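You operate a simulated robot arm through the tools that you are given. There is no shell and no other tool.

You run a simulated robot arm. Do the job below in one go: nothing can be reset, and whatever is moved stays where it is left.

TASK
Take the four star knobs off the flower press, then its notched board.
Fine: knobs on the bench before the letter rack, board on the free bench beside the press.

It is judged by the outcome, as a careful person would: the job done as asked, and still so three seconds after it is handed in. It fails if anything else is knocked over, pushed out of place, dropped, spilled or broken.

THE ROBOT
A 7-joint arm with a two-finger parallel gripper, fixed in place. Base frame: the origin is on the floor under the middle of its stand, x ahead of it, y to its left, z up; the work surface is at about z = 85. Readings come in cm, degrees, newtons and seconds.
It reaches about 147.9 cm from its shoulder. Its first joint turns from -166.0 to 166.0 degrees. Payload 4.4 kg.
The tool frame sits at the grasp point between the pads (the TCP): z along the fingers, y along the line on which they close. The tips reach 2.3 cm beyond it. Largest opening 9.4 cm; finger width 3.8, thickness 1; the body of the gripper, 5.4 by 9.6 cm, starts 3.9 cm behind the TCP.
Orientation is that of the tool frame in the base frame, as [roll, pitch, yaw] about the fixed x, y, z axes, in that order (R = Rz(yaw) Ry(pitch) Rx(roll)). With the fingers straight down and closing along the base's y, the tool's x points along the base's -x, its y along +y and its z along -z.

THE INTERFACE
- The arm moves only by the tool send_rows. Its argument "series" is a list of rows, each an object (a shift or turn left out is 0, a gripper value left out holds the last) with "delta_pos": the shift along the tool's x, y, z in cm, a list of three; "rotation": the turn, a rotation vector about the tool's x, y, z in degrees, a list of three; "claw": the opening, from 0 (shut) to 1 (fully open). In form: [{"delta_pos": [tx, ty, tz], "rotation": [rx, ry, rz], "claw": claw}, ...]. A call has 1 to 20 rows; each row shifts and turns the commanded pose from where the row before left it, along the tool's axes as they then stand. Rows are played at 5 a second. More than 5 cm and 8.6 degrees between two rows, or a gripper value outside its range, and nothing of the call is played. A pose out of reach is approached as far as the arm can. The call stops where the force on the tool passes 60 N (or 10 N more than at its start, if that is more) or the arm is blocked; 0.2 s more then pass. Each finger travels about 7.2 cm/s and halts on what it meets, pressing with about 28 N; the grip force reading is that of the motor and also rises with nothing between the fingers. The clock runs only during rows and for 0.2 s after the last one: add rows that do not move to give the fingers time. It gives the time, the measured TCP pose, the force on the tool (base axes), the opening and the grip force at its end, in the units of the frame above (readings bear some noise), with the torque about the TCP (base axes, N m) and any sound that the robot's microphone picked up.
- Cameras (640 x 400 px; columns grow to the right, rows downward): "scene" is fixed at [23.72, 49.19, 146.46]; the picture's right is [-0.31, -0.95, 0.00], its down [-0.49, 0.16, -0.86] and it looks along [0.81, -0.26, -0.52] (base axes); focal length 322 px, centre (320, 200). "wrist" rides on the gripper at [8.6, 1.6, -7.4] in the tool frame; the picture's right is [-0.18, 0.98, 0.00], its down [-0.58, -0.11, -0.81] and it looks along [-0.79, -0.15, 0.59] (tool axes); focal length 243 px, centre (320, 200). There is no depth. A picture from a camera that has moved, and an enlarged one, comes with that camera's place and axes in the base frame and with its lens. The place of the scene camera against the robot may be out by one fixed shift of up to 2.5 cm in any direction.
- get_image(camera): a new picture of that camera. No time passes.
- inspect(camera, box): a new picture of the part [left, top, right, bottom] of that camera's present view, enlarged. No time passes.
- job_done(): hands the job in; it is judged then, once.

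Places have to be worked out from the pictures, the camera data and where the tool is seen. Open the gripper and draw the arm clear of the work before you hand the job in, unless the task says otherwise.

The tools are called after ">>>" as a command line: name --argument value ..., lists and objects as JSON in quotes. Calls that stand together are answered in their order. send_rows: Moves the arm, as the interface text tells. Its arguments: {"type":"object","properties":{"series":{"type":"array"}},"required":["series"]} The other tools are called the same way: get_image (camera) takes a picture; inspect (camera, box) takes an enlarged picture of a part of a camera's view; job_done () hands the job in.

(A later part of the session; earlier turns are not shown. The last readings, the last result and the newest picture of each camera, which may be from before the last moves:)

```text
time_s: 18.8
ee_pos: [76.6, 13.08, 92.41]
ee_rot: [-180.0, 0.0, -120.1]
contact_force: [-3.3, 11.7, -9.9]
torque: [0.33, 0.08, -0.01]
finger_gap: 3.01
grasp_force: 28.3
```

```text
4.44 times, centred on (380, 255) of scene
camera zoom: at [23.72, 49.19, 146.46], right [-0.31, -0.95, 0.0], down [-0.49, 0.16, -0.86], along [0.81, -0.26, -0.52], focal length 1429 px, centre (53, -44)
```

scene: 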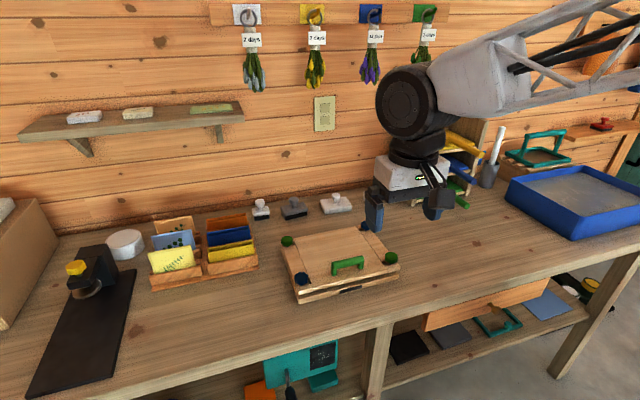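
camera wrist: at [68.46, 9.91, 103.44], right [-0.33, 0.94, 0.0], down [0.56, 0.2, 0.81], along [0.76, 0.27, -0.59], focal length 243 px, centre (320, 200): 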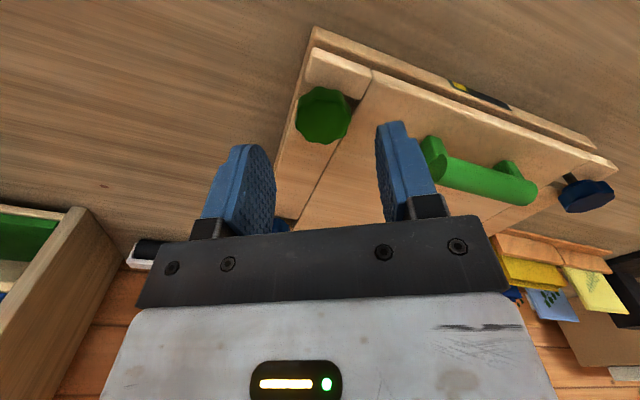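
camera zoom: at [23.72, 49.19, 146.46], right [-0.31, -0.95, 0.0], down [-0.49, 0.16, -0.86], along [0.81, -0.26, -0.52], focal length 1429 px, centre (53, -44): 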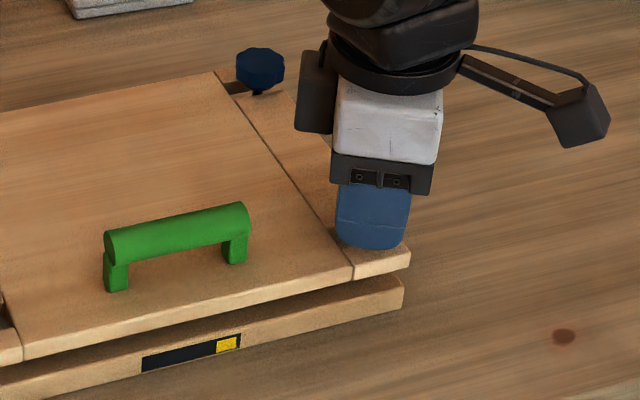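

Now ~10 N resists: still fastened with slight play. With this upward preload I turn another 32° CCW — if the thread is right-handed the pull should relax.

>>> send_rows --series '[{"rotation": [0, 0, -8]}, {"rotation": [0, 0, -8]}, {"rotation": [0, 0, -8]}, {"rotation": [0, 0, -8]}, {"delta_pos": [0, 0, 0]}]'

>>> inspect --camera "wrist" --box '[250, 90, 390, 230]'

>>> inspect --camera "scene" --box '[330, 210, 430, 300]'

```text
time_s: 20.0
ee_pos: [76.52, 13.08, 92.41]
ee_rot: [180.0, 0.0, -87.9]
contact_force: [-32.5, 2.6, -0.2]
torque: [0.1, 0.85, 0.01]
finger_gap: 3.03
grasp_force: 27.9
```

```text
2.86 times, centred on (320, 160) of wrist
camera zoom: at [75.38, 4.28, 99.9], right [-0.99, 0.15, 0.0], down [0.09, 0.59, 0.81], along [0.12, 0.8, -0.59], focal length 693 px, centre (320, 314)
```

zoom: 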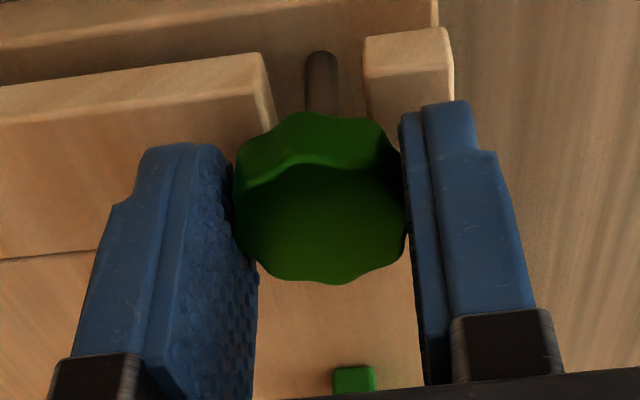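

```text
4.44 times, centred on (380, 255) of scene
camera zoom: at [23.72, 49.19, 146.46], right [-0.31, -0.95, 0.0], down [-0.49, 0.16, -0.86], along [0.81, -0.26, -0.52], focal length 1429 px, centre (53, -44)
```

zoom: 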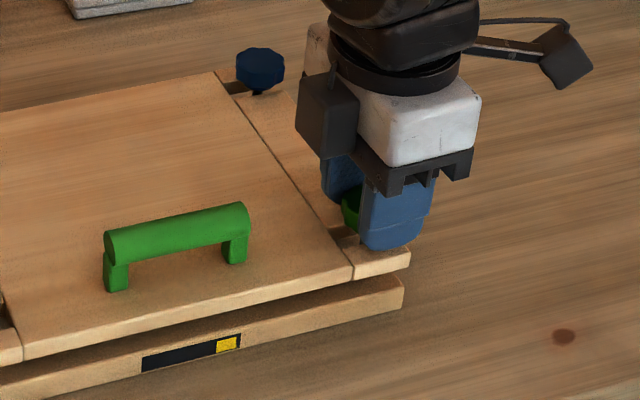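

The upward pull relaxed to zero on turning CCW, so it is a right-hand thread. I ease the sideways load (tool +y 0.12), then keep turning with a slight rise.

>>> send_rows --series '[{"delta_pos": [0, 0.12, 0]}, {"rotation": [0, 0, -8], "delta_pos": [0, 0, -0.01]}, {"rotation": [0, 0, -8], "delta_pos": [0, 0, -0.01]}, {"rotation": [0, 0, -8], "delta_pos": [0, 0, -0.01]}, {"rotation": [0, 0, -8], "delta_pos": [0, 0, -0.01]}, {"delta_pos": [0, 0, 0]}]'

>>> inspect --camera "wrist" --box '[250, 90, 390, 230]'

```text
time_s: 21.4
ee_pos: [76.42, 13.0, 92.49]
ee_rot: [-179.9, -0.1, -55.8]
contact_force: [-19.0, -18.7, 0.0]
torque: [-0.47, 0.45, 0.01]
finger_gap: 3.0
grasp_force: 28.1
```

```text
2.86 times, centred on (320, 160) of wrist
camera zoom: at [80.18, 4.9, 99.98], right [-0.92, -0.4, 0.0], down [-0.24, 0.54, 0.81], along [-0.32, 0.74, -0.59], focal length 693 px, centre (320, 314)
```

zoom: 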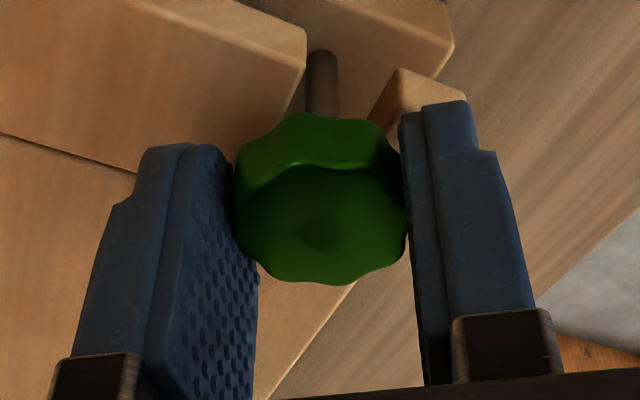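

Turning goes smoothly (124° so far). I relieve the side load again and continue.

>>> send_rows --series '[{"delta_pos": [0, 0.1, 0]}, {"rotation": [0, 0, -8], "delta_pos": [0, 0.01, -0.01]}, {"rotation": [0, 0, -8], "delta_pos": [0, 0.01, -0.01]}, {"rotation": [0, 0, -8], "delta_pos": [0, 0.01, -0.01]}, {"rotation": [0, 0, -8], "delta_pos": [0, 0.01, -0.01]}, {"rotation": [0, 0, -8], "delta_pos": [0, 0.01, -0.01]}, {"delta_pos": [0, 0, 0]}]'

>>> inspect --camera "wrist" --box '[250, 90, 390, 230]'

>>> inspect --camera "scene" --box '[330, 210, 430, 300]'

```text
time_s: 23.0
ee_pos: [76.36, 13.03, 92.48]
ee_rot: [180.0, 0.0, -15.9]
contact_force: [4.8, 16.3, -0.5]
torque: [0.4, -0.13, 0.02]
finger_gap: 2.99
grasp_force: 28.3
```

```text
2.86 times, centred on (320, 160) of wrist
camera zoom: at [84.4, 9.05, 100.01], right [-0.45, -0.89, 0.0], down [-0.53, 0.26, 0.81], along [-0.72, 0.36, -0.59], focal length 693 px, centre (320, 314)
```

zoom: 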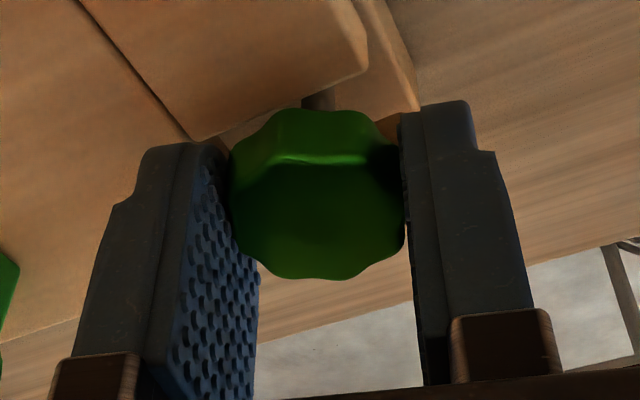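

```text
4.44 times, centred on (380, 255) of scene
camera zoom: at [23.72, 49.19, 146.46], right [-0.31, -0.95, 0.0], down [-0.49, 0.16, -0.86], along [0.81, -0.26, -0.52], focal length 1429 px, centre (53, -44)
```

zoom: 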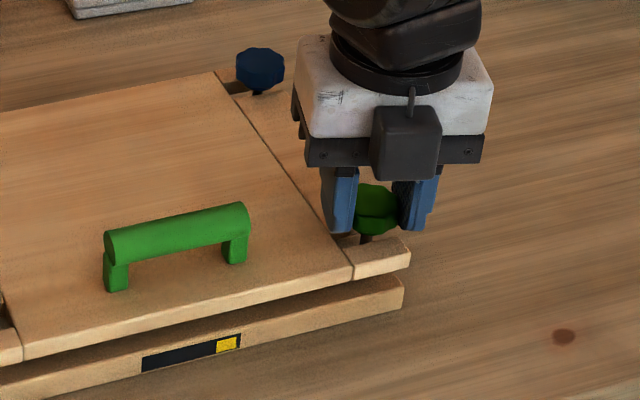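

164° turned, forces low, and the scene shows the knob a bit higher. A gentle lift test of 0.3 cm now.

>>> send_rows --series '[{"delta_pos": [0, -0.05, -0.1]}, {"delta_pos": [0, 0, -0.1]}, {"delta_pos": [0, 0, -0.1]}, {"delta_pos": [0, 0, 0]}]'

>>> inspect --camera "wrist" --box '[250, 90, 390, 230]'

>>> inspect --camera "scene" --box '[330, 210, 430, 300]'

```text
time_s: 24.0
ee_pos: [76.44, 12.99, 92.74]
ee_rot: [179.9, 0.1, -16.0]
contact_force: [-2.4, 9.3, -11.9]
torque: [0.3, 0.05, -0.04]
finger_gap: 2.98
grasp_force: 28.2
```

```text
2.86 times, centred on (320, 160) of wrist
camera zoom: at [84.46, 9.04, 100.24], right [-0.45, -0.89, 0.0], down [-0.53, 0.27, 0.81], along [-0.72, 0.36, -0.59], focal length 693 px, centre (320, 314)
```

zoom: 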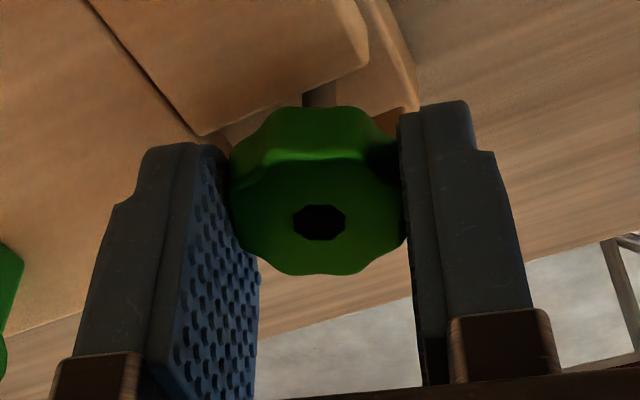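

```text
4.44 times, centred on (380, 255) of scene
camera zoom: at [23.72, 49.19, 146.46], right [-0.31, -0.95, 0.0], down [-0.49, 0.16, -0.86], along [0.81, -0.26, -0.52], focal length 1429 px, centre (53, -44)
```

zoom: 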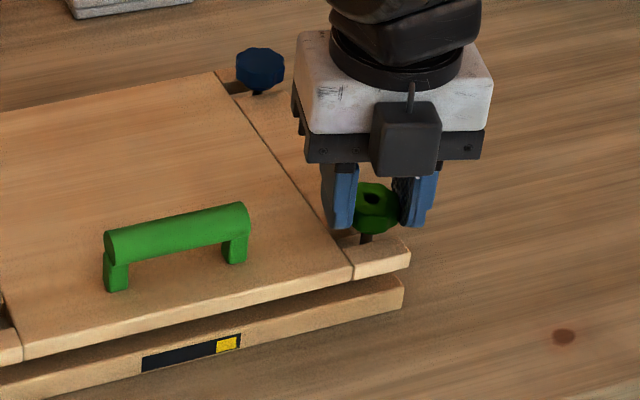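

The knob is now roughly 0.4–0.5 cm higher and its bore is visible, but ~12 N still holds it. I continue turning CCW with a slow rise.

>>> send_rows --series '[{"rotation": [0, 0, -8], "delta_pos": [0, 0, 0]}, {"rotation": [0, 0, -8], "delta_pos": [0, 0, -0.01]}, {"rotation": [0, 0, -8], "delta_pos": [0, 0, -0.01]}, {"rotation": [0, 0, -8], "delta_pos": [0, 0, -0.02]}, {"rotation": [0, 0, -8], "delta_pos": [0, 0, -0.02]}, {"delta_pos": [0, 0, 0]}]'

>>> inspect --camera "wrist" --box '[250, 90, 390, 230]'

>>> inspect --camera "scene" --box '[330, 210, 430, 300]'

```text
time_s: 25.4
ee_pos: [76.86, 13.66, 93.99]
ee_rot: [179.3, 0.0, 3.2]
contact_force: [-1.4, -0.5, 5.8]
torque: [-0.06, 0.09, -0.04]
finger_gap: 1.9
grasp_force: 0.1
out of reach, approached as far as the arm can: row 3, 4, 5
```

```text
2.86 times, centred on (320, 160) of wrist
camera zoom: at [85.77, 12.66, 101.5], right [-0.13, -0.99, 0.01], down [-0.59, 0.09, 0.8], along [-0.8, 0.1, -0.59], focal length 693 px, centre (320, 314)
```

zoom: 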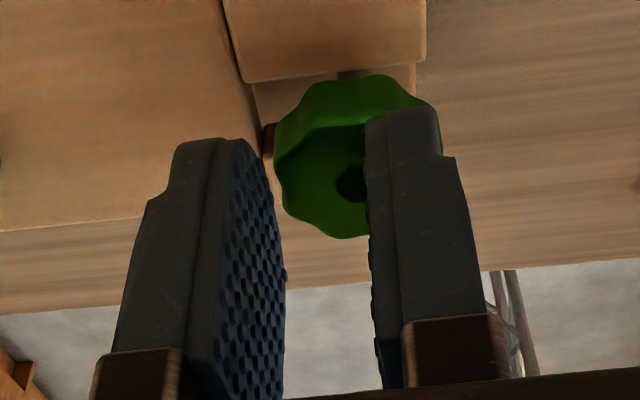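

```text
4.44 times, centred on (380, 255) of scene
camera zoom: at [23.72, 49.19, 146.46], right [-0.31, -0.95, 0.0], down [-0.49, 0.16, -0.86], along [0.81, -0.26, -0.52], focal length 1429 px, centre (53, -44)
```

zoom: 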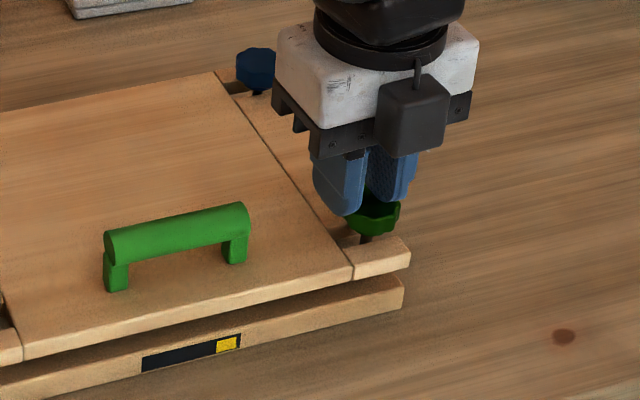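

The wrist joint hit its limit near yaw 0, and the tool slid up off the knob. I raise straight up, open, and then wind the wrist back.

>>> send_rows --series '[{"delta_pos": [0, 0, -1.5]}, {"delta_pos": [0, 0, -2.0]}, {"delta_pos": [0, 0, -2.0], "claw": 0.55}, {"rotation": [0, 0, 8]}, {"rotation": [0, 0, 8]}, {"rotation": [0, 0, 8]}, {"delta_pos": [0, 0, 0]}]'

>>> get_image --camera "wrist"

>>> inspect --camera "scene" --box '[330, 210, 430, 300]'

```text
time_s: 27.0
ee_pos: [76.81, 13.78, 99.53]
ee_rot: [179.4, -0.4, -20.9]
contact_force: [-0.1, -1.3, -0.5]
torque: [0.03, -0.03, -0.02]
finger_gap: 5.16
grasp_force: 0.1
```

```text
taken
camera wrist: at [84.46, 9.22, 107.11], right [-0.52, -0.85, 0.01], down [-0.51, 0.32, 0.8], along [-0.69, 0.41, -0.6], focal length 243 px, centre (320, 200)
```

wrist: 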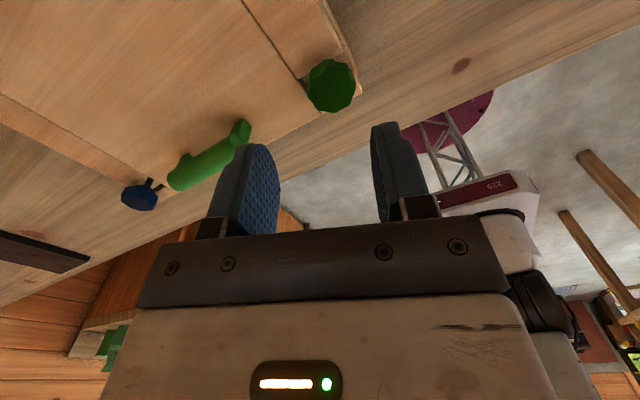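

```text
4.44 times, centred on (380, 255) of scene
camera zoom: at [23.72, 49.19, 146.46], right [-0.31, -0.95, 0.0], down [-0.49, 0.16, -0.86], along [0.81, -0.26, -0.52], focal length 1429 px, centre (53, -44)
```

zoom: 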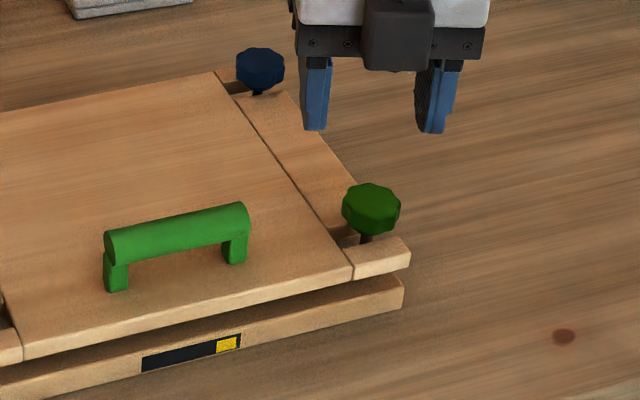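

Knob turned about 165° and sits a few mm higher, still on its stud. I rewind the wrist clockwise in free air past the starting yaw, to have nearly a full turn available.

>>> send_rows --series '[{"delta_pos": [0, 0.78, 0], "rotation": [0, 0, 8.4]}, {"rotation": [0, 0, 8.4]}, {"rotation": [0, 0, 8.4]}, {"rotation": [0, 0, 8.4]}, {"rotation": [0, 0, 8.4]}, {"rotation": [0, 0, 8.4]}, {"rotation": [0, 0, 8.4]}, {"rotation": [0, 0, 8.4]}, {"rotation": [0, 0, 8.4]}, {"rotation": [0, 0, 8.4]}, {"rotation": [0, 0, 8.4]}, {"rotation": [0, 0, 8.4]}, {"rotation": [0, 0, 8.4]}, {"rotation": [0, 0, 8.4]}, {"rotation": [0, 0, 8.4]}, {"rotation": [0, 0, 8.4]}, {"rotation": [0, 0, 8.4]}, {"rotation": [0, 0, 8.4]}, {"rotation": [0, 0, 8.4]}]'

>>> send_rows --series '[{"rotation": [0, 0, 8.4]}, {"rotation": [0, 0, 8.4]}, {"rotation": [0, 0, 8.4]}, {"rotation": [0, 0, 8.4]}, {"rotation": [0, 0, 8.4]}, {"rotation": [0, 0, 8.4]}, {"rotation": [0, 0, 8.4]}, {"rotation": [0, 0, 8.4]}, {"rotation": [0, 0, 8.4]}, {"rotation": [0, 0, 8.4]}, {"rotation": [0, 0, 8.4]}, {"rotation": [0, 0, 8.4]}, {"rotation": [0, 0, 8.4]}, {"rotation": [0, 0, 8.4]}, {"rotation": [0, 0, 8.4]}, {"delta_pos": [0, 0, 0]}]'

>>> get_image --camera "wrist"

```text
time_s: 31.0
ee_pos: [76.48, 13.05, 99.58]
ee_rot: [-179.3, 0.3, 179.4]
contact_force: [0.0, 0.8, 1.0]
torque: [-0.03, 0.04, 0.01]
finger_gap: 5.14
grasp_force: 0.1
```

```text
time_s: 34.4
ee_pos: [76.43, 13.22, 99.43]
ee_rot: [179.4, 0.5, 53.5]
contact_force: [-0.4, -0.1, 0.5]
torque: [0.0, 0.0, 0.02]
finger_gap: 5.17
grasp_force: 0.0
```

```text
taken
camera wrist: at [83.04, 19.18, 106.96], right [0.68, -0.73, 0.01], down [-0.44, -0.39, 0.81], along [-0.59, -0.56, -0.59], focal length 243 px, centre (320, 200)
```

wrist: 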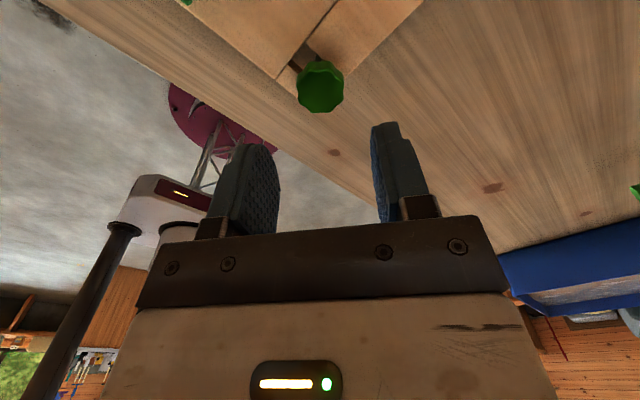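

Wrist rewound to yaw 53°. I take 3 more steps back, correct the slight tilt the limit left, and view the knob for centring.

>>> send_rows --series '[{"rotation": [0.6, 0.5, 0]}, {"rotation": [0, 0, 8.4]}, {"rotation": [0, 0, 8.4]}, {"rotation": [0, 0, 8.4]}, {"delta_pos": [0, 0, 3.0]}, {"delta_pos": [0, 0, 0]}]'

>>> inspect --camera "wrist" --box '[250, 30, 410, 170]'

```text
time_s: 35.8
ee_pos: [76.54, 13.08, 96.46]
ee_rot: [-180.0, 0.0, 28.3]
contact_force: [-0.9, 0.1, 0.0]
torque: [-0.03, 0.0, 0.01]
finger_gap: 5.2
grasp_force: 0.1
```

```text
2.86 times, centred on (330, 100) of wrist
camera zoom: at [85.04, 15.69, 104.0], right [0.3, -0.95, 0.0], down [-0.56, -0.18, 0.81], along [-0.77, -0.24, -0.59], focal length 693 px, centre (291, 486)
```

zoom: 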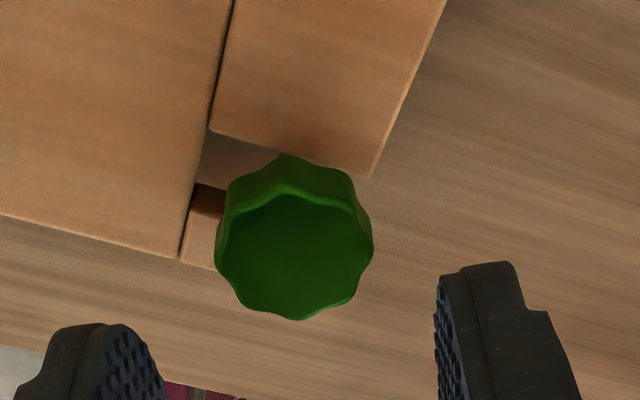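

Tilt fixed. I shift by (−0.15, +0.03) in the tool frame, lower onto the knob and check.

>>> send_rows --series '[{"delta_pos": [-0.15, 0.03, 0]}, {"delta_pos": [0, 0, 2.0]}, {"delta_pos": [0, 0, 2.2]}, {"delta_pos": [0, 0, 0]}]'

>>> inspect --camera "wrist" --box '[250, 90, 390, 230]'

```text
time_s: 36.8
ee_pos: [76.48, 12.91, 92.05]
ee_rot: [-180.0, 0.1, 28.4]
contact_force: [-0.2, -0.3, 0.5]
torque: [0.0, 0.04, -0.03]
finger_gap: 5.16
grasp_force: 0.2
```

```text
2.86 times, centred on (320, 160) of wrist
camera zoom: at [84.94, 15.63, 99.61], right [0.3, -0.95, 0.0], down [-0.56, -0.18, 0.81], along [-0.77, -0.25, -0.59], focal length 693 px, centre (320, 314)
```

zoom: 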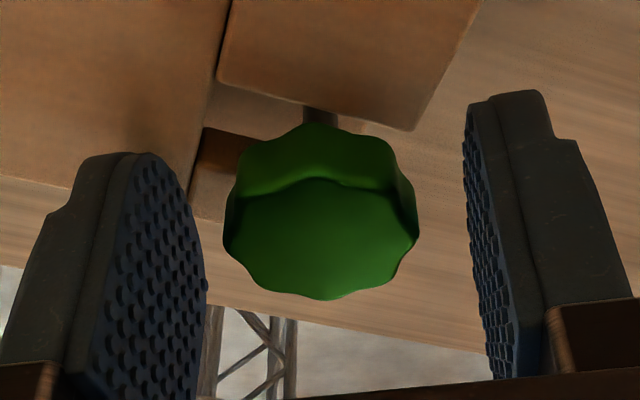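

Well centred (76.65, 12.99). Closing and turning 80° CCW with a slow rise, then checking forces.

>>> send_rows --series '[{"claw": 0.3}, {"claw": 0.2}, {"claw": 0.2}, {"rotation": [0, 0, -8], "delta_pos": [0, 0, -0.011]}, {"rotation": [0, 0, -8], "delta_pos": [0, 0, -0.011]}, {"rotation": [0, 0, -8], "delta_pos": [0, 0, -0.011]}, {"rotation": [0, 0, -8], "delta_pos": [0, 0, -0.011]}, {"rotation": [0, 0, -8], "delta_pos": [0, 0, -0.011]}, {"delta_pos": [0, 0, 0]}]'

>>> inspect --camera "wrist" --box '[250, 90, 390, 230]'

```text
time_s: 38.8
ee_pos: [76.43, 12.85, 92.26]
ee_rot: [180.0, 0.1, 68.5]
contact_force: [14.9, -12.1, -16.3]
torque: [-0.17, -0.18, 0.05]
finger_gap: 3.06
grasp_force: 28.4
```

```text
2.86 times, centred on (320, 160) of wrist
camera zoom: at [81.3, 20.35, 99.82], right [0.85, -0.53, 0.0], down [-0.31, -0.5, 0.81], along [-0.43, -0.68, -0.59], focal length 693 px, centre (320, 314)
```

zoom: 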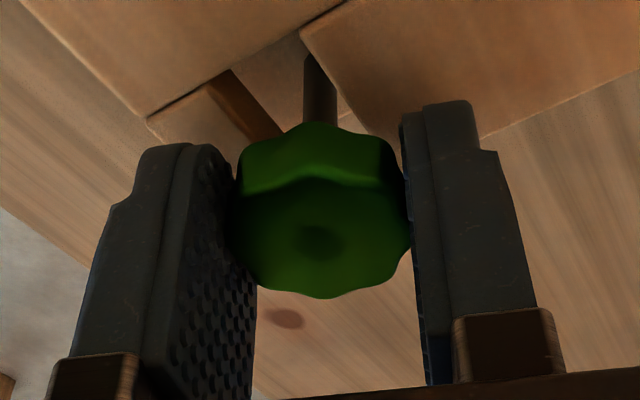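

Slightly over-raised (−16 N in z). I continue turning without raising, easing the side load.

>>> send_rows --series '[{"delta_pos": [0, 0.05, 0.03]}, {"rotation": [0, 0, -8]}, {"rotation": [0, 0, -8]}, {"rotation": [0, 0, -8]}, {"rotation": [0, 0, -8]}, {"rotation": [0, 0, -8]}, {"rotation": [0, 0, -8]}, {"delta_pos": [0, 0, 0]}]'

>>> inspect --camera "wrist" --box '[250, 90, 390, 230]'

```text
time_s: 40.6
ee_pos: [76.52, 12.84, 92.4]
ee_rot: [-179.9, 0.0, 116.3]
contact_force: [3.6, -3.6, -3.3]
torque: [-0.1, -0.07, -0.03]
finger_gap: 3.03
grasp_force: 27.8
```

```text
2.86 times, centred on (320, 160) of wrist
camera zoom: at [74.29, 21.33, 99.87], right [0.96, 0.27, 0.0], down [0.16, -0.57, 0.81], along [0.22, -0.78, -0.59], focal length 693 px, centre (320, 314)
```

zoom: 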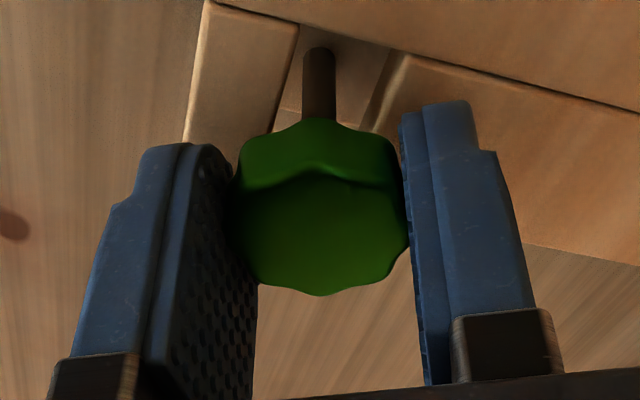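

Forces are near zero. Continuing with 64° more and a small rise.

>>> send_rows --series '[{"rotation": [0, 0, -8], "delta_pos": [0, 0, -0.005]}, {"rotation": [0, 0, -8], "delta_pos": [0, 0, -0.008]}, {"rotation": [0, 0, -8], "delta_pos": [0, 0, -0.008]}, {"rotation": [0, 0, -8], "delta_pos": [0, 0, -0.008]}, {"rotation": [0, 0, -8], "delta_pos": [0, 0, -0.008]}, {"rotation": [0, 0, -8], "delta_pos": [0, 0, -0.008]}, {"rotation": [0, 0, -8], "delta_pos": [0, 0, -0.008]}, {"delta_pos": [0, 0, 0]}]'

>>> inspect --camera "wrist" --box '[250, 90, 390, 230]'

>>> inspect --camera "scene" --box '[330, 210, 430, 300]'

```text
time_s: 42.4
ee_pos: [76.38, 13.01, 92.51]
ee_rot: [179.9, 0.1, 172.5]
contact_force: [20.6, 37.6, -3.7]
torque: [0.48, -0.29, 0.03]
finger_gap: 2.91
grasp_force: 28.6
```

```text
2.86 times, centred on (320, 160) of wrist
camera zoom: at [68.19, 15.69, 99.96], right [0.31, 0.95, 0.0], down [0.56, -0.18, 0.81], along [0.77, -0.25, -0.59], focal length 693 px, centre (320, 314)
```

zoom: 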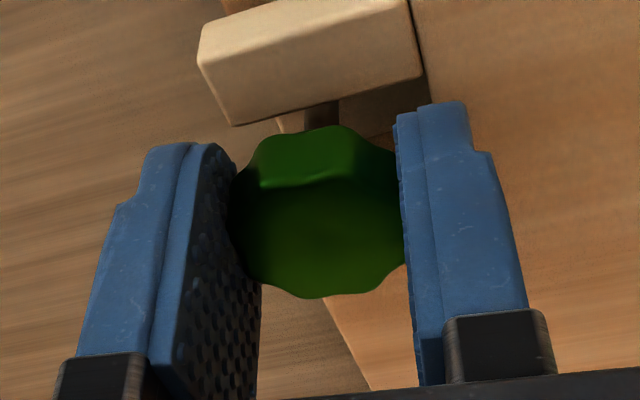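

```text
4.44 times, centred on (380, 255) of scene
camera zoom: at [23.72, 49.19, 146.46], right [-0.31, -0.95, 0.0], down [-0.49, 0.16, -0.86], along [0.81, -0.26, -0.52], focal length 1429 px, centre (53, -44)
```

zoom: 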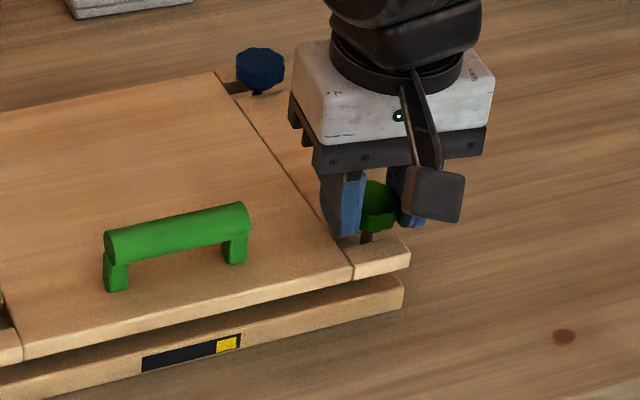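

Side load has grown to ~40 N along tool y; I ease it and continue.

>>> send_rows --series '[{"delta_pos": [-0.04, 0.14, 0]}, {"rotation": [0, 0, -8], "delta_pos": [0, 0, -0.008]}, {"rotation": [0, 0, -8], "delta_pos": [0, 0, -0.008]}, {"rotation": [0, 0, -8], "delta_pos": [0, 0, -0.008]}, {"rotation": [0, 0, -8], "delta_pos": [0, 0, -0.008]}, {"rotation": [0, 0, -8], "delta_pos": [0, 0, -0.008]}, {"delta_pos": [0, 0, 0]}]'

>>> inspect --camera "wrist" --box '[250, 90, 390, 230]'

```text
time_s: 44.0
ee_pos: [76.53, 13.12, 92.41]
ee_rot: [-180.0, 0.0, -147.7]
contact_force: [-0.8, -2.4, -0.4]
torque: [-0.03, 0.03, 0.01]
finger_gap: 2.88
grasp_force: 27.8
```

```text
2.86 times, centred on (320, 160) of wrist
camera zoom: at [68.47, 9.77, 99.93], right [-0.37, 0.93, 0.0], down [0.55, 0.22, 0.81], along [0.75, 0.3, -0.59], focal length 693 px, centre (320, 314)
```

zoom: 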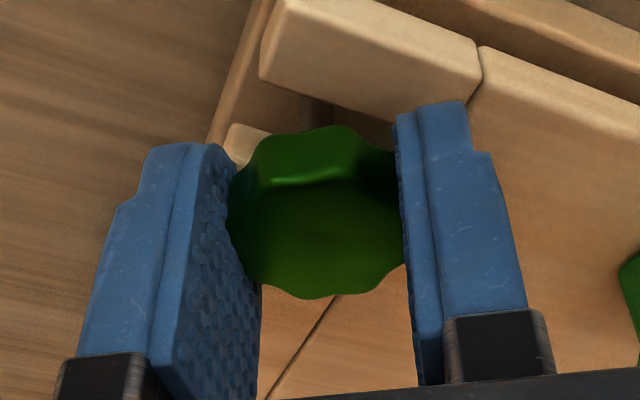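

Forces have dropped to almost nothing at ~350° total. Lift test: raise 0.4 cm in small steps.

>>> send_rows --series '[{"delta_pos": [0, 0, -0.1]}, {"delta_pos": [0, 0, -0.15]}, {"delta_pos": [0, 0, -0.15]}, {"delta_pos": [0, 0, 0]}]'

>>> inspect --camera "wrist" --box '[250, 90, 390, 230]'

>>> inspect --camera "scene" --box '[330, 210, 430, 300]'

```text
time_s: 45.0
ee_pos: [76.53, 13.03, 92.83]
ee_rot: [-179.9, -0.1, -147.6]
contact_force: [-4.2, -3.2, -1.3]
torque: [-0.05, 0.1, 0.0]
finger_gap: 2.88
grasp_force: 28.5
```

```text
2.86 times, centred on (320, 160) of wrist
camera zoom: at [68.51, 9.74, 100.33], right [-0.37, 0.93, 0.0], down [0.55, 0.22, 0.81], along [0.75, 0.3, -0.59], focal length 693 px, centre (320, 314)
```

zoom: 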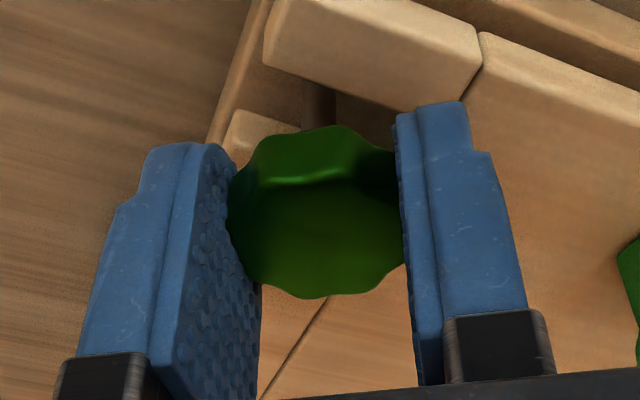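

```text
4.44 times, centred on (380, 255) of scene
camera zoom: at [23.72, 49.19, 146.46], right [-0.31, -0.95, 0.0], down [-0.49, 0.16, -0.86], along [0.81, -0.26, -0.52], focal length 1429 px, centre (53, -44)
```

zoom: 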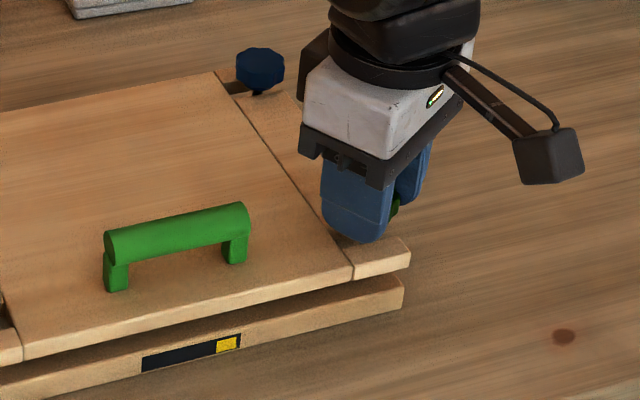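

The knob rose 0.4 cm with no resistance: it is free. I lift it slowly off its stud.

>>> send_rows --series '[{"delta_pos": [0, 0, -0.3]}, {"delta_pos": [0, 0, -0.4]}, {"delta_pos": [0, 0, -0.5]}, {"delta_pos": [0, 0, -0.8]}, {"delta_pos": [0, 0, -1.5]}, {"delta_pos": [0, 0, 0]}]'

>>> get_image --camera "wrist"

>>> inspect --camera "scene" --box '[330, 210, 430, 300]'

```text
time_s: 46.4
ee_pos: [76.69, 12.93, 96.28]
ee_rot: [180.0, 0.0, -147.7]
contact_force: [0.4, 0.5, 0.1]
torque: [0.01, 0.0, -0.01]
finger_gap: 2.86
grasp_force: 27.8
```

```text
taken
camera wrist: at [68.65, 9.74, 103.82], right [-0.37, 0.93, 0.0], down [0.55, 0.22, 0.81], along [0.75, 0.3, -0.59], focal length 243 px, centre (320, 200)
```

wrist: 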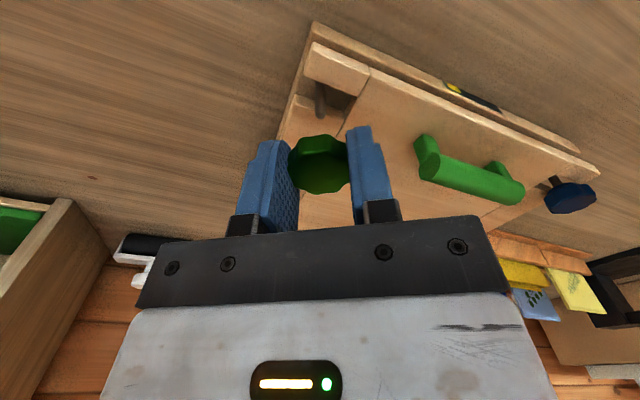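

```text
4.44 times, centred on (380, 255) of scene
camera zoom: at [23.72, 49.19, 146.46], right [-0.31, -0.95, 0.0], down [-0.49, 0.16, -0.86], along [0.81, -0.26, -0.52], focal length 1429 px, centre (53, -44)
```

zoom: 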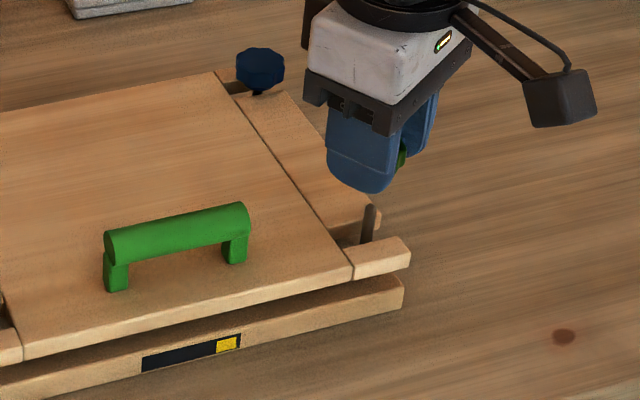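

The first knob is off; its bare stud shows in the slot. I turn the wrist back to yaw 180, lift, and carry the knob over to the bench in front of the letter rack (target about (80, 49)).

>>> send_rows --series '[{"delta_pos": [0, 0, -2], "rotation": [0, 0, 8.08]}, {"delta_pos": [0, 0, -2], "rotation": [0, 0, 8.08]}, {"delta_pos": [0, 0, -1.5], "rotation": [0, 0, 8.08]}, {"rotation": [0, 0, 8.08]}, {"delta_pos": [-0.3, 4.0, 0]}, {"delta_pos": [-0.3, 4.0, 0]}, {"delta_pos": [-0.4, 4.0, 0]}, {"delta_pos": [-0.4, 4.0, 0]}, {"delta_pos": [-0.4, 4.0, 0]}, {"delta_pos": [-0.4, 4.0, 0]}, {"delta_pos": [-0.4, 4.0, 0]}, {"delta_pos": [-0.4, 4.0, 0]}, {"delta_pos": [-0.3, 4.1, 0]}, {"delta_pos": [0, 0, 0]}]'

>>> get_image --camera "wrist"

>>> get_image --camera "scene"

```text
time_s: 49.4
ee_pos: [79.84, 48.87, 102.19]
ee_rot: [180.0, -0.1, 179.9]
contact_force: [-0.1, 0.6, -0.5]
torque: [0.02, 0.0, -0.01]
finger_gap: 2.85
grasp_force: 27.9
```

```text
taken
camera wrist: at [71.35, 50.45, 109.64], right [0.18, 0.98, 0.0], down [0.58, -0.11, 0.81], along [0.79, -0.15, -0.59], focal length 243 px, centre (320, 200)
```

wrist: 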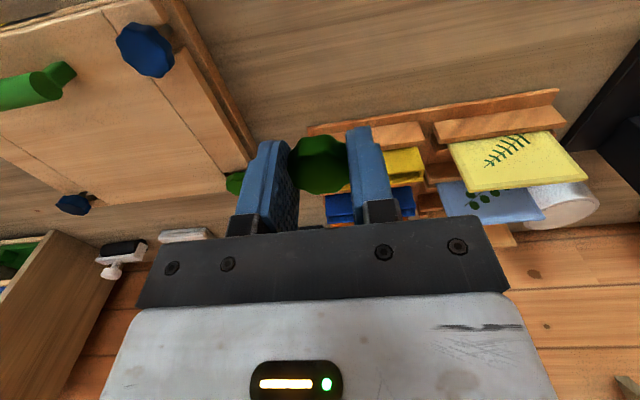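

```text
taken
```

scene: 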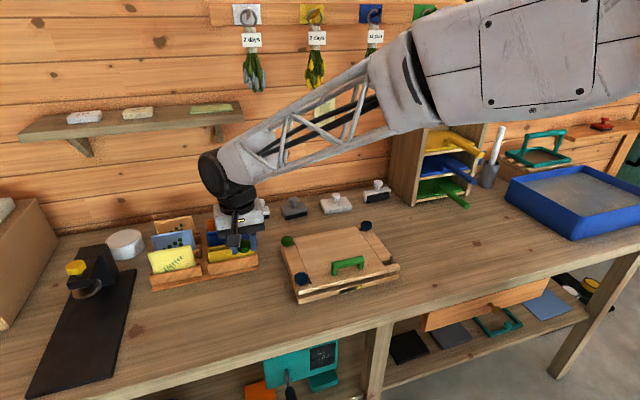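

Position is right: 9–10 cm in front of the rack's front edge (x≈89.6). Lowering toward the bench, the last part slowly.

>>> send_rows --series '[{"delta_pos": [0, 0, 4]}, {"delta_pos": [0, 0, 4]}, {"delta_pos": [0, 0, 3.5]}, {"delta_pos": [0, 0, 1.5]}, {"delta_pos": [0, 0, 0.8]}, {"delta_pos": [0, 0, 0.4]}, {"delta_pos": [0, 0, 0]}]'

>>> inspect --camera "wrist" --box '[230, 90, 410, 230]'

>>> inspect --camera "scene" --box '[180, 210, 300, 310]'

```text
time_s: 51.0
ee_pos: [79.87, 49.24, 87.73]
ee_rot: [-180.0, 0.0, 180.0]
contact_force: [-0.4, 1.0, -0.4]
torque: [-0.02, 0.01, -0.02]
finger_gap: 2.85
grasp_force: 28.3
```

```text
2.86 times, centred on (320, 160) of wrist
camera zoom: at [71.35, 50.77, 95.26], right [0.18, 0.98, 0.0], down [0.58, -0.11, 0.81], along [0.79, -0.15, -0.59], focal length 693 px, centre (320, 314)
```

zoom: 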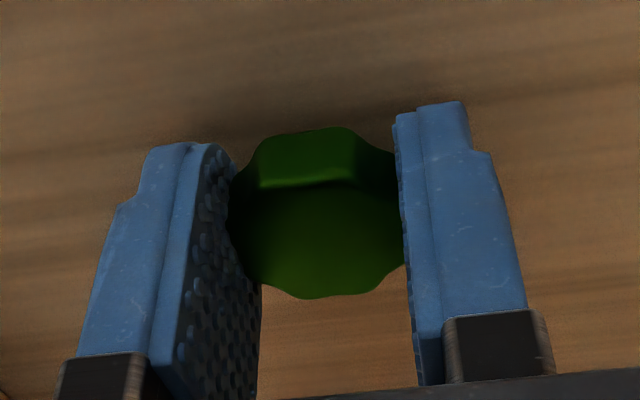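

```text
4.00 times, centred on (240, 260) of scene
camera zoom: at [23.72, 49.19, 146.46], right [-0.31, -0.95, 0.0], down [-0.49, 0.16, -0.86], along [0.81, -0.26, -0.52], focal length 1286 px, centre (640, -40)
```

zoom: 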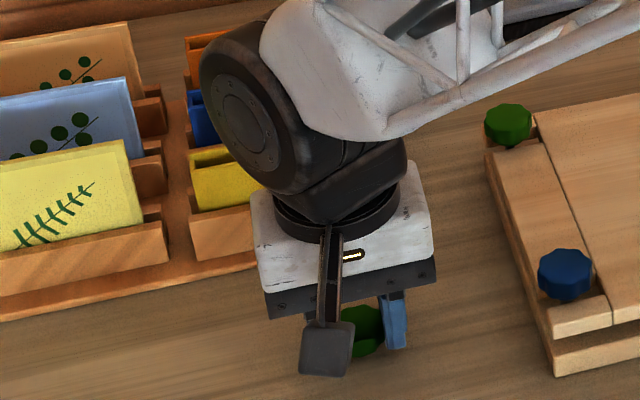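

Just above the bench; I go down in 1–2 mm steps to feel contact.

>>> send_rows --series '[{"delta_pos": [0, 0, 0.15]}, {"delta_pos": [0, 0, 0.15]}, {"delta_pos": [0, 0, 0]}]'

```text
time_s: 51.8
ee_pos: [79.75, 49.31, 87.48]
ee_rot: [180.0, 0.0, -180.0]
contact_force: [0.2, 0.2, -0.6]
torque: [-0.01, 0.0, 0.02]
finger_gap: 2.87
grasp_force: 28.4
```

>>> send_rows --series '[{"delta_pos": [0, 0, 0.1]}, {"delta_pos": [0, 0, 0.1]}, {"delta_pos": [0, 0, 0]}]'

```text
time_s: 52.6
ee_pos: [79.9, 49.31, 87.29]
ee_rot: [179.9, 0.0, -180.0]
contact_force: [-2.0, -2.3, 10.3]
torque: [-0.14, 0.09, 0.0]
finger_gap: 2.86
grasp_force: 28.2
```

Contact felt (10 N). I open the fingers gently and rise straight up, then look.

>>> send_rows --series '[{"delta_pos": [0, 0, -0.03], "claw": 0.34}, {"claw": 0.4}, {"claw": 0.48}, {"delta_pos": [0, 0, 0]}, {"delta_pos": [0, 0, -1.0]}, {"delta_pos": [0, 0, -2.0]}, {"delta_pos": [0, 0, -3.0]}, {"delta_pos": [0, 0, 0]}]'

>>> get_image --camera "wrist"

>>> inspect --camera "scene" --box '[180, 210, 300, 310]'

```text
time_s: 54.4
ee_pos: [79.66, 48.98, 93.37]
ee_rot: [-180.0, 0.0, -180.0]
contact_force: [-0.2, -0.7, 0.1]
torque: [0.0, 0.0, -0.03]
finger_gap: 4.52
grasp_force: 0.1
```

```text
taken
camera wrist: at [71.15, 50.68, 100.7], right [0.18, 0.98, 0.0], down [0.58, -0.11, 0.81], along [0.79, -0.15, -0.59], focal length 243 px, centre (320, 200)
```

wrist: 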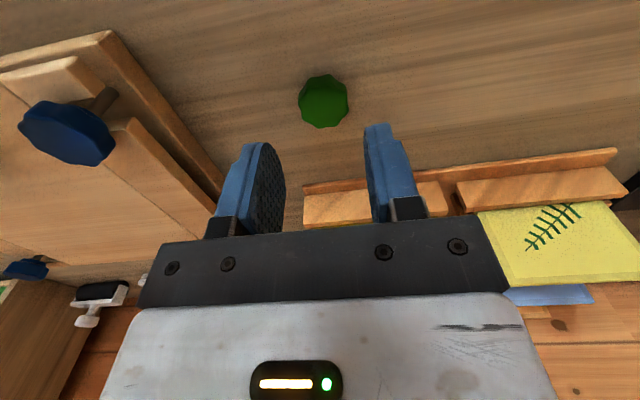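

```text
4.00 times, centred on (240, 260) of scene
camera zoom: at [23.72, 49.19, 146.46], right [-0.31, -0.95, 0.0], down [-0.49, 0.16, -0.86], along [0.81, -0.26, -0.52], focal length 1286 px, centre (640, -40)
```

zoom: 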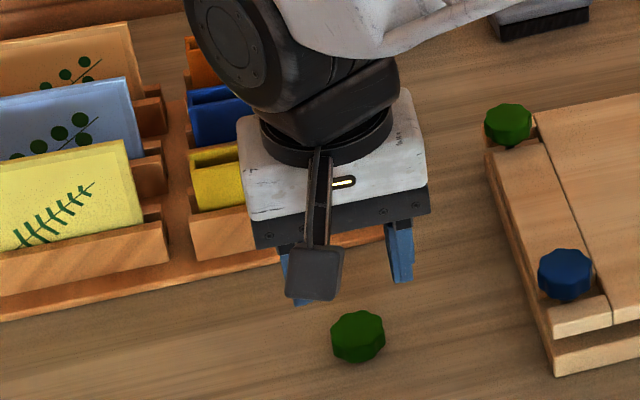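

The knob rests flat on the bench. Next the back-left green knob at about (91.65, 37.0): I rise, move over it, and pre-wind the wrist clockwise.

>>> send_rows --series '[{"delta_pos": [0, 0, -3.5]}, {"delta_pos": [0, 0, -3.5]}, {"delta_pos": [-3.0, -3.02, 0]}, {"delta_pos": [-3.0, -3.02, 0]}, {"delta_pos": [-3.0, -3.02, 0]}, {"delta_pos": [-2.95, -3.02, 0]}, {"delta_pos": [0, 0, 0]}]'

>>> send_rows --series '[{"rotation": [0, 0, 8.4]}, {"rotation": [0, 0, 8.4]}, {"rotation": [0, 0, 8.4]}, {"rotation": [0, 0, 8.4]}, {"rotation": [0, 0, 8.4]}, {"rotation": [0, 0, 8.4]}, {"rotation": [0, 0, 8.4]}, {"rotation": [0, 0, 8.4]}, {"rotation": [0, 0, 8.4]}, {"rotation": [0, 0, 8.4]}, {"rotation": [0, 0, 8.4]}, {"rotation": [0, 0, 8.4]}, {"rotation": [0, 0, 8.4]}, {"rotation": [0, 0, 8.4]}, {"rotation": [0, 0, 8.4]}, {"rotation": [0, 0, 8.4]}, {"rotation": [0, 0, 8.4]}, {"rotation": [0, 0, 8.4]}, {"delta_pos": [0, 0, 0]}]'

>>> get_image --camera "wrist"

>>> get_image --camera "scene"

```text
time_s: 56.0
ee_pos: [91.66, 37.18, 100.11]
ee_rot: [-180.0, 0.0, 180.0]
contact_force: [0.2, 0.0, 0.1]
torque: [-0.02, 0.02, 0.0]
finger_gap: 4.5
grasp_force: 0.0
```

```text
time_s: 60.0
ee_pos: [92.15, 37.1, 100.67]
ee_rot: [-179.8, -0.1, 30.4]
contact_force: [-0.2, 0.8, 0.0]
torque: [0.03, -0.01, 0.01]
finger_gap: 4.51
grasp_force: 0.0
out of reach, approached as far as the arm can: row 18
```

```text
taken
camera wrist: at [100.59, 40.0, 108.1], right [0.34, -0.94, 0.0], down [-0.56, -0.2, 0.81], along [-0.76, -0.27, -0.59], focal length 243 px, centre (320, 200)
```

wrist: 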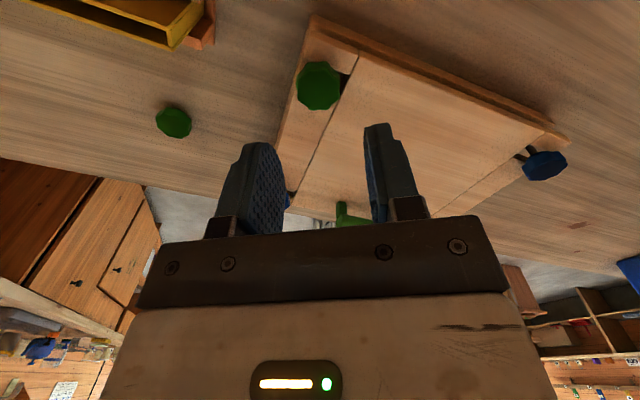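

```text
taken
```

scene: 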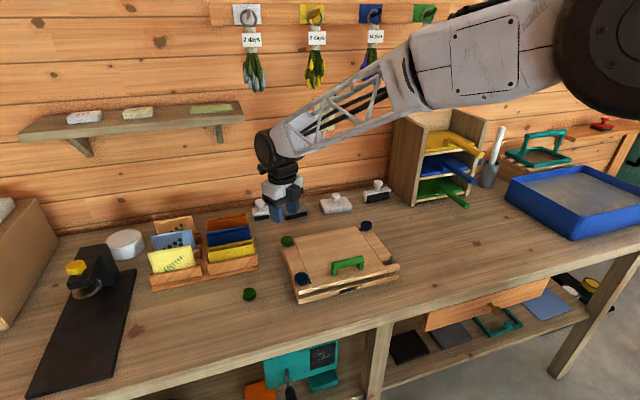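

Wrist limit here is at yaw ≈30°. I back off slightly, descend a bit and take a centring picture of the back-left knob.

>>> send_rows --series '[{"rotation": [0, 0, -2.5], "delta_pos": [-0.5, 0, 0]}, {"delta_pos": [0, 0, 2.0]}, {"delta_pos": [0, 0, 2.0]}, {"delta_pos": [0, 0, 0]}]'

>>> inspect --camera "wrist" --box '[250, 30, 410, 170]'

```text
time_s: 61.0
ee_pos: [91.76, 36.96, 96.82]
ee_rot: [-179.9, 0.1, 31.3]
contact_force: [0.1, 0.9, -0.3]
torque: [0.0, 0.0, 0.03]
finger_gap: 4.51
grasp_force: 0.1
```

```text
2.86 times, centred on (330, 100) of wrist
camera zoom: at [100.15, 40.02, 104.3], right [0.35, -0.94, 0.0], down [-0.55, -0.21, 0.81], along [-0.75, -0.28, -0.59], focal length 693 px, centre (291, 486)
```

zoom: 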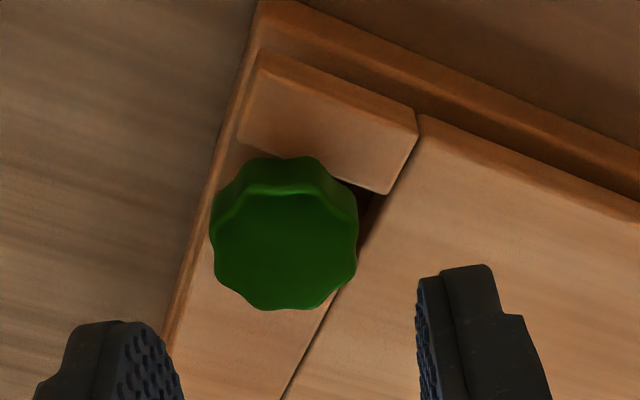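

Knob found at (91.63, 36.95), as expected. Shifting and lowering onto it.

>>> send_rows --series '[{"delta_pos": [-0.31, -0.2, 0]}, {"delta_pos": [0, 0, 2.2]}, {"delta_pos": [0, 0, 2.2]}, {"delta_pos": [0, 0, 0]}]'

>>> inspect --camera "wrist" --box '[250, 90, 390, 230]'

```text
time_s: 62.0
ee_pos: [91.2, 36.85, 92.44]
ee_rot: [180.0, 0.0, 31.3]
contact_force: [-1.0, -0.3, -0.3]
torque: [0.04, 0.01, -0.01]
finger_gap: 4.51
grasp_force: 0.1
```

```text
2.86 times, centred on (320, 160) of wrist
camera zoom: at [99.66, 39.96, 99.95], right [0.35, -0.94, 0.0], down [-0.55, -0.21, 0.81], along [-0.75, -0.28, -0.59], focal length 693 px, centre (320, 314)
```

zoom: 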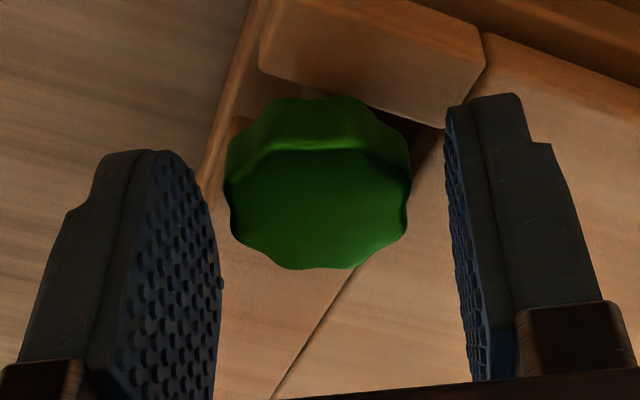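

Nearly centred; a small correction, then grip and a first 40° turn CCW.

>>> send_rows --series '[{"delta_pos": [0.08, 0, 0.15]}, {"claw": 0.3}, {"claw": 0.2}, {"claw": 0.2}, {"rotation": [0, 0, -8]}, {"rotation": [0, 0, -8]}, {"rotation": [0, 0, -8]}, {"rotation": [0, 0, -8]}, {"rotation": [0, 0, -8]}, {"delta_pos": [0, 0, 0]}]'

>>> inspect --camera "wrist" --box '[250, 90, 390, 230]'

>>> inspect --camera "scene" --box '[260, 200, 420, 310]'

```text
time_s: 64.2
ee_pos: [91.42, 36.88, 92.28]
ee_rot: [180.0, -0.1, 71.4]
contact_force: [-4.7, -3.5, 9.3]
torque: [-0.16, 0.13, -0.01]
finger_gap: 2.84
grasp_force: 28.3
```

```text
2.86 times, centred on (320, 160) of wrist
camera zoom: at [95.9, 44.55, 99.72], right [0.87, -0.49, 0.0], down [-0.29, -0.52, 0.81], along [-0.39, -0.7, -0.59], focal length 693 px, centre (320, 314)
```

zoom: 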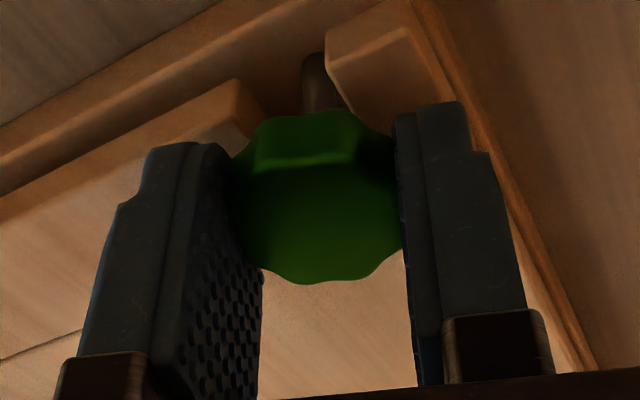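

```text
3.64 times, centred on (340, 255) of scene
camera zoom: at [23.72, 49.19, 146.46], right [-0.31, -0.95, 0.0], down [-0.49, 0.16, -0.86], along [0.81, -0.26, -0.52], focal length 1169 px, centre (247, 0)
```

zoom: 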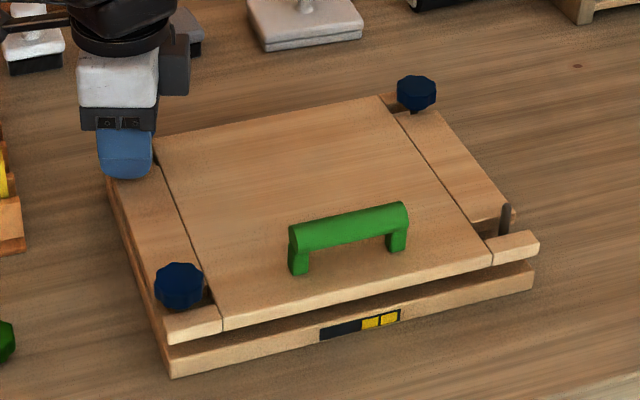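

A second yellow cell lit as this knob began turning, so the cells count loosened knobs. Forces are small; I continue with a slow rise.

>>> send_rows --series '[{"delta_pos": [0, 0, -0.03]}, {"rotation": [0, 0, -8], "delta_pos": [0, 0, -0.01]}, {"rotation": [0, 0, -8], "delta_pos": [0, 0, -0.01]}, {"rotation": [0, 0, -8], "delta_pos": [0, 0, -0.01]}, {"rotation": [0, 0, -8], "delta_pos": [0, 0, -0.01]}, {"rotation": [0, 0, -8], "delta_pos": [0, 0, -0.01]}, {"rotation": [0, 0, -8], "delta_pos": [0, 0, -0.01]}, {"delta_pos": [0, 0, 0]}]'

>>> inspect --camera "wrist" --box '[250, 90, 390, 230]'

```text
time_s: 66.0
ee_pos: [91.5, 36.94, 92.33]
ee_rot: [179.9, 0.1, 119.4]
contact_force: [11.0, 15.7, 3.6]
torque: [0.4, -0.18, -0.01]
finger_gap: 2.87
grasp_force: 27.7
```

```text
2.86 times, centred on (320, 160) of wrist
camera zoom: at [88.84, 45.2, 99.79], right [0.95, 0.32, 0.0], down [0.19, -0.56, 0.81], along [0.26, -0.76, -0.59], focal length 693 px, centre (320, 314)
```

zoom: 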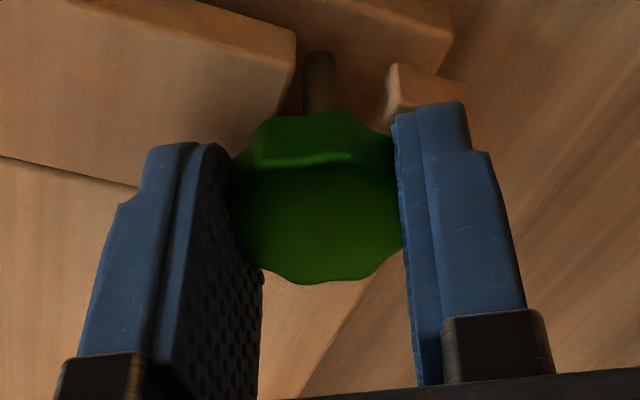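

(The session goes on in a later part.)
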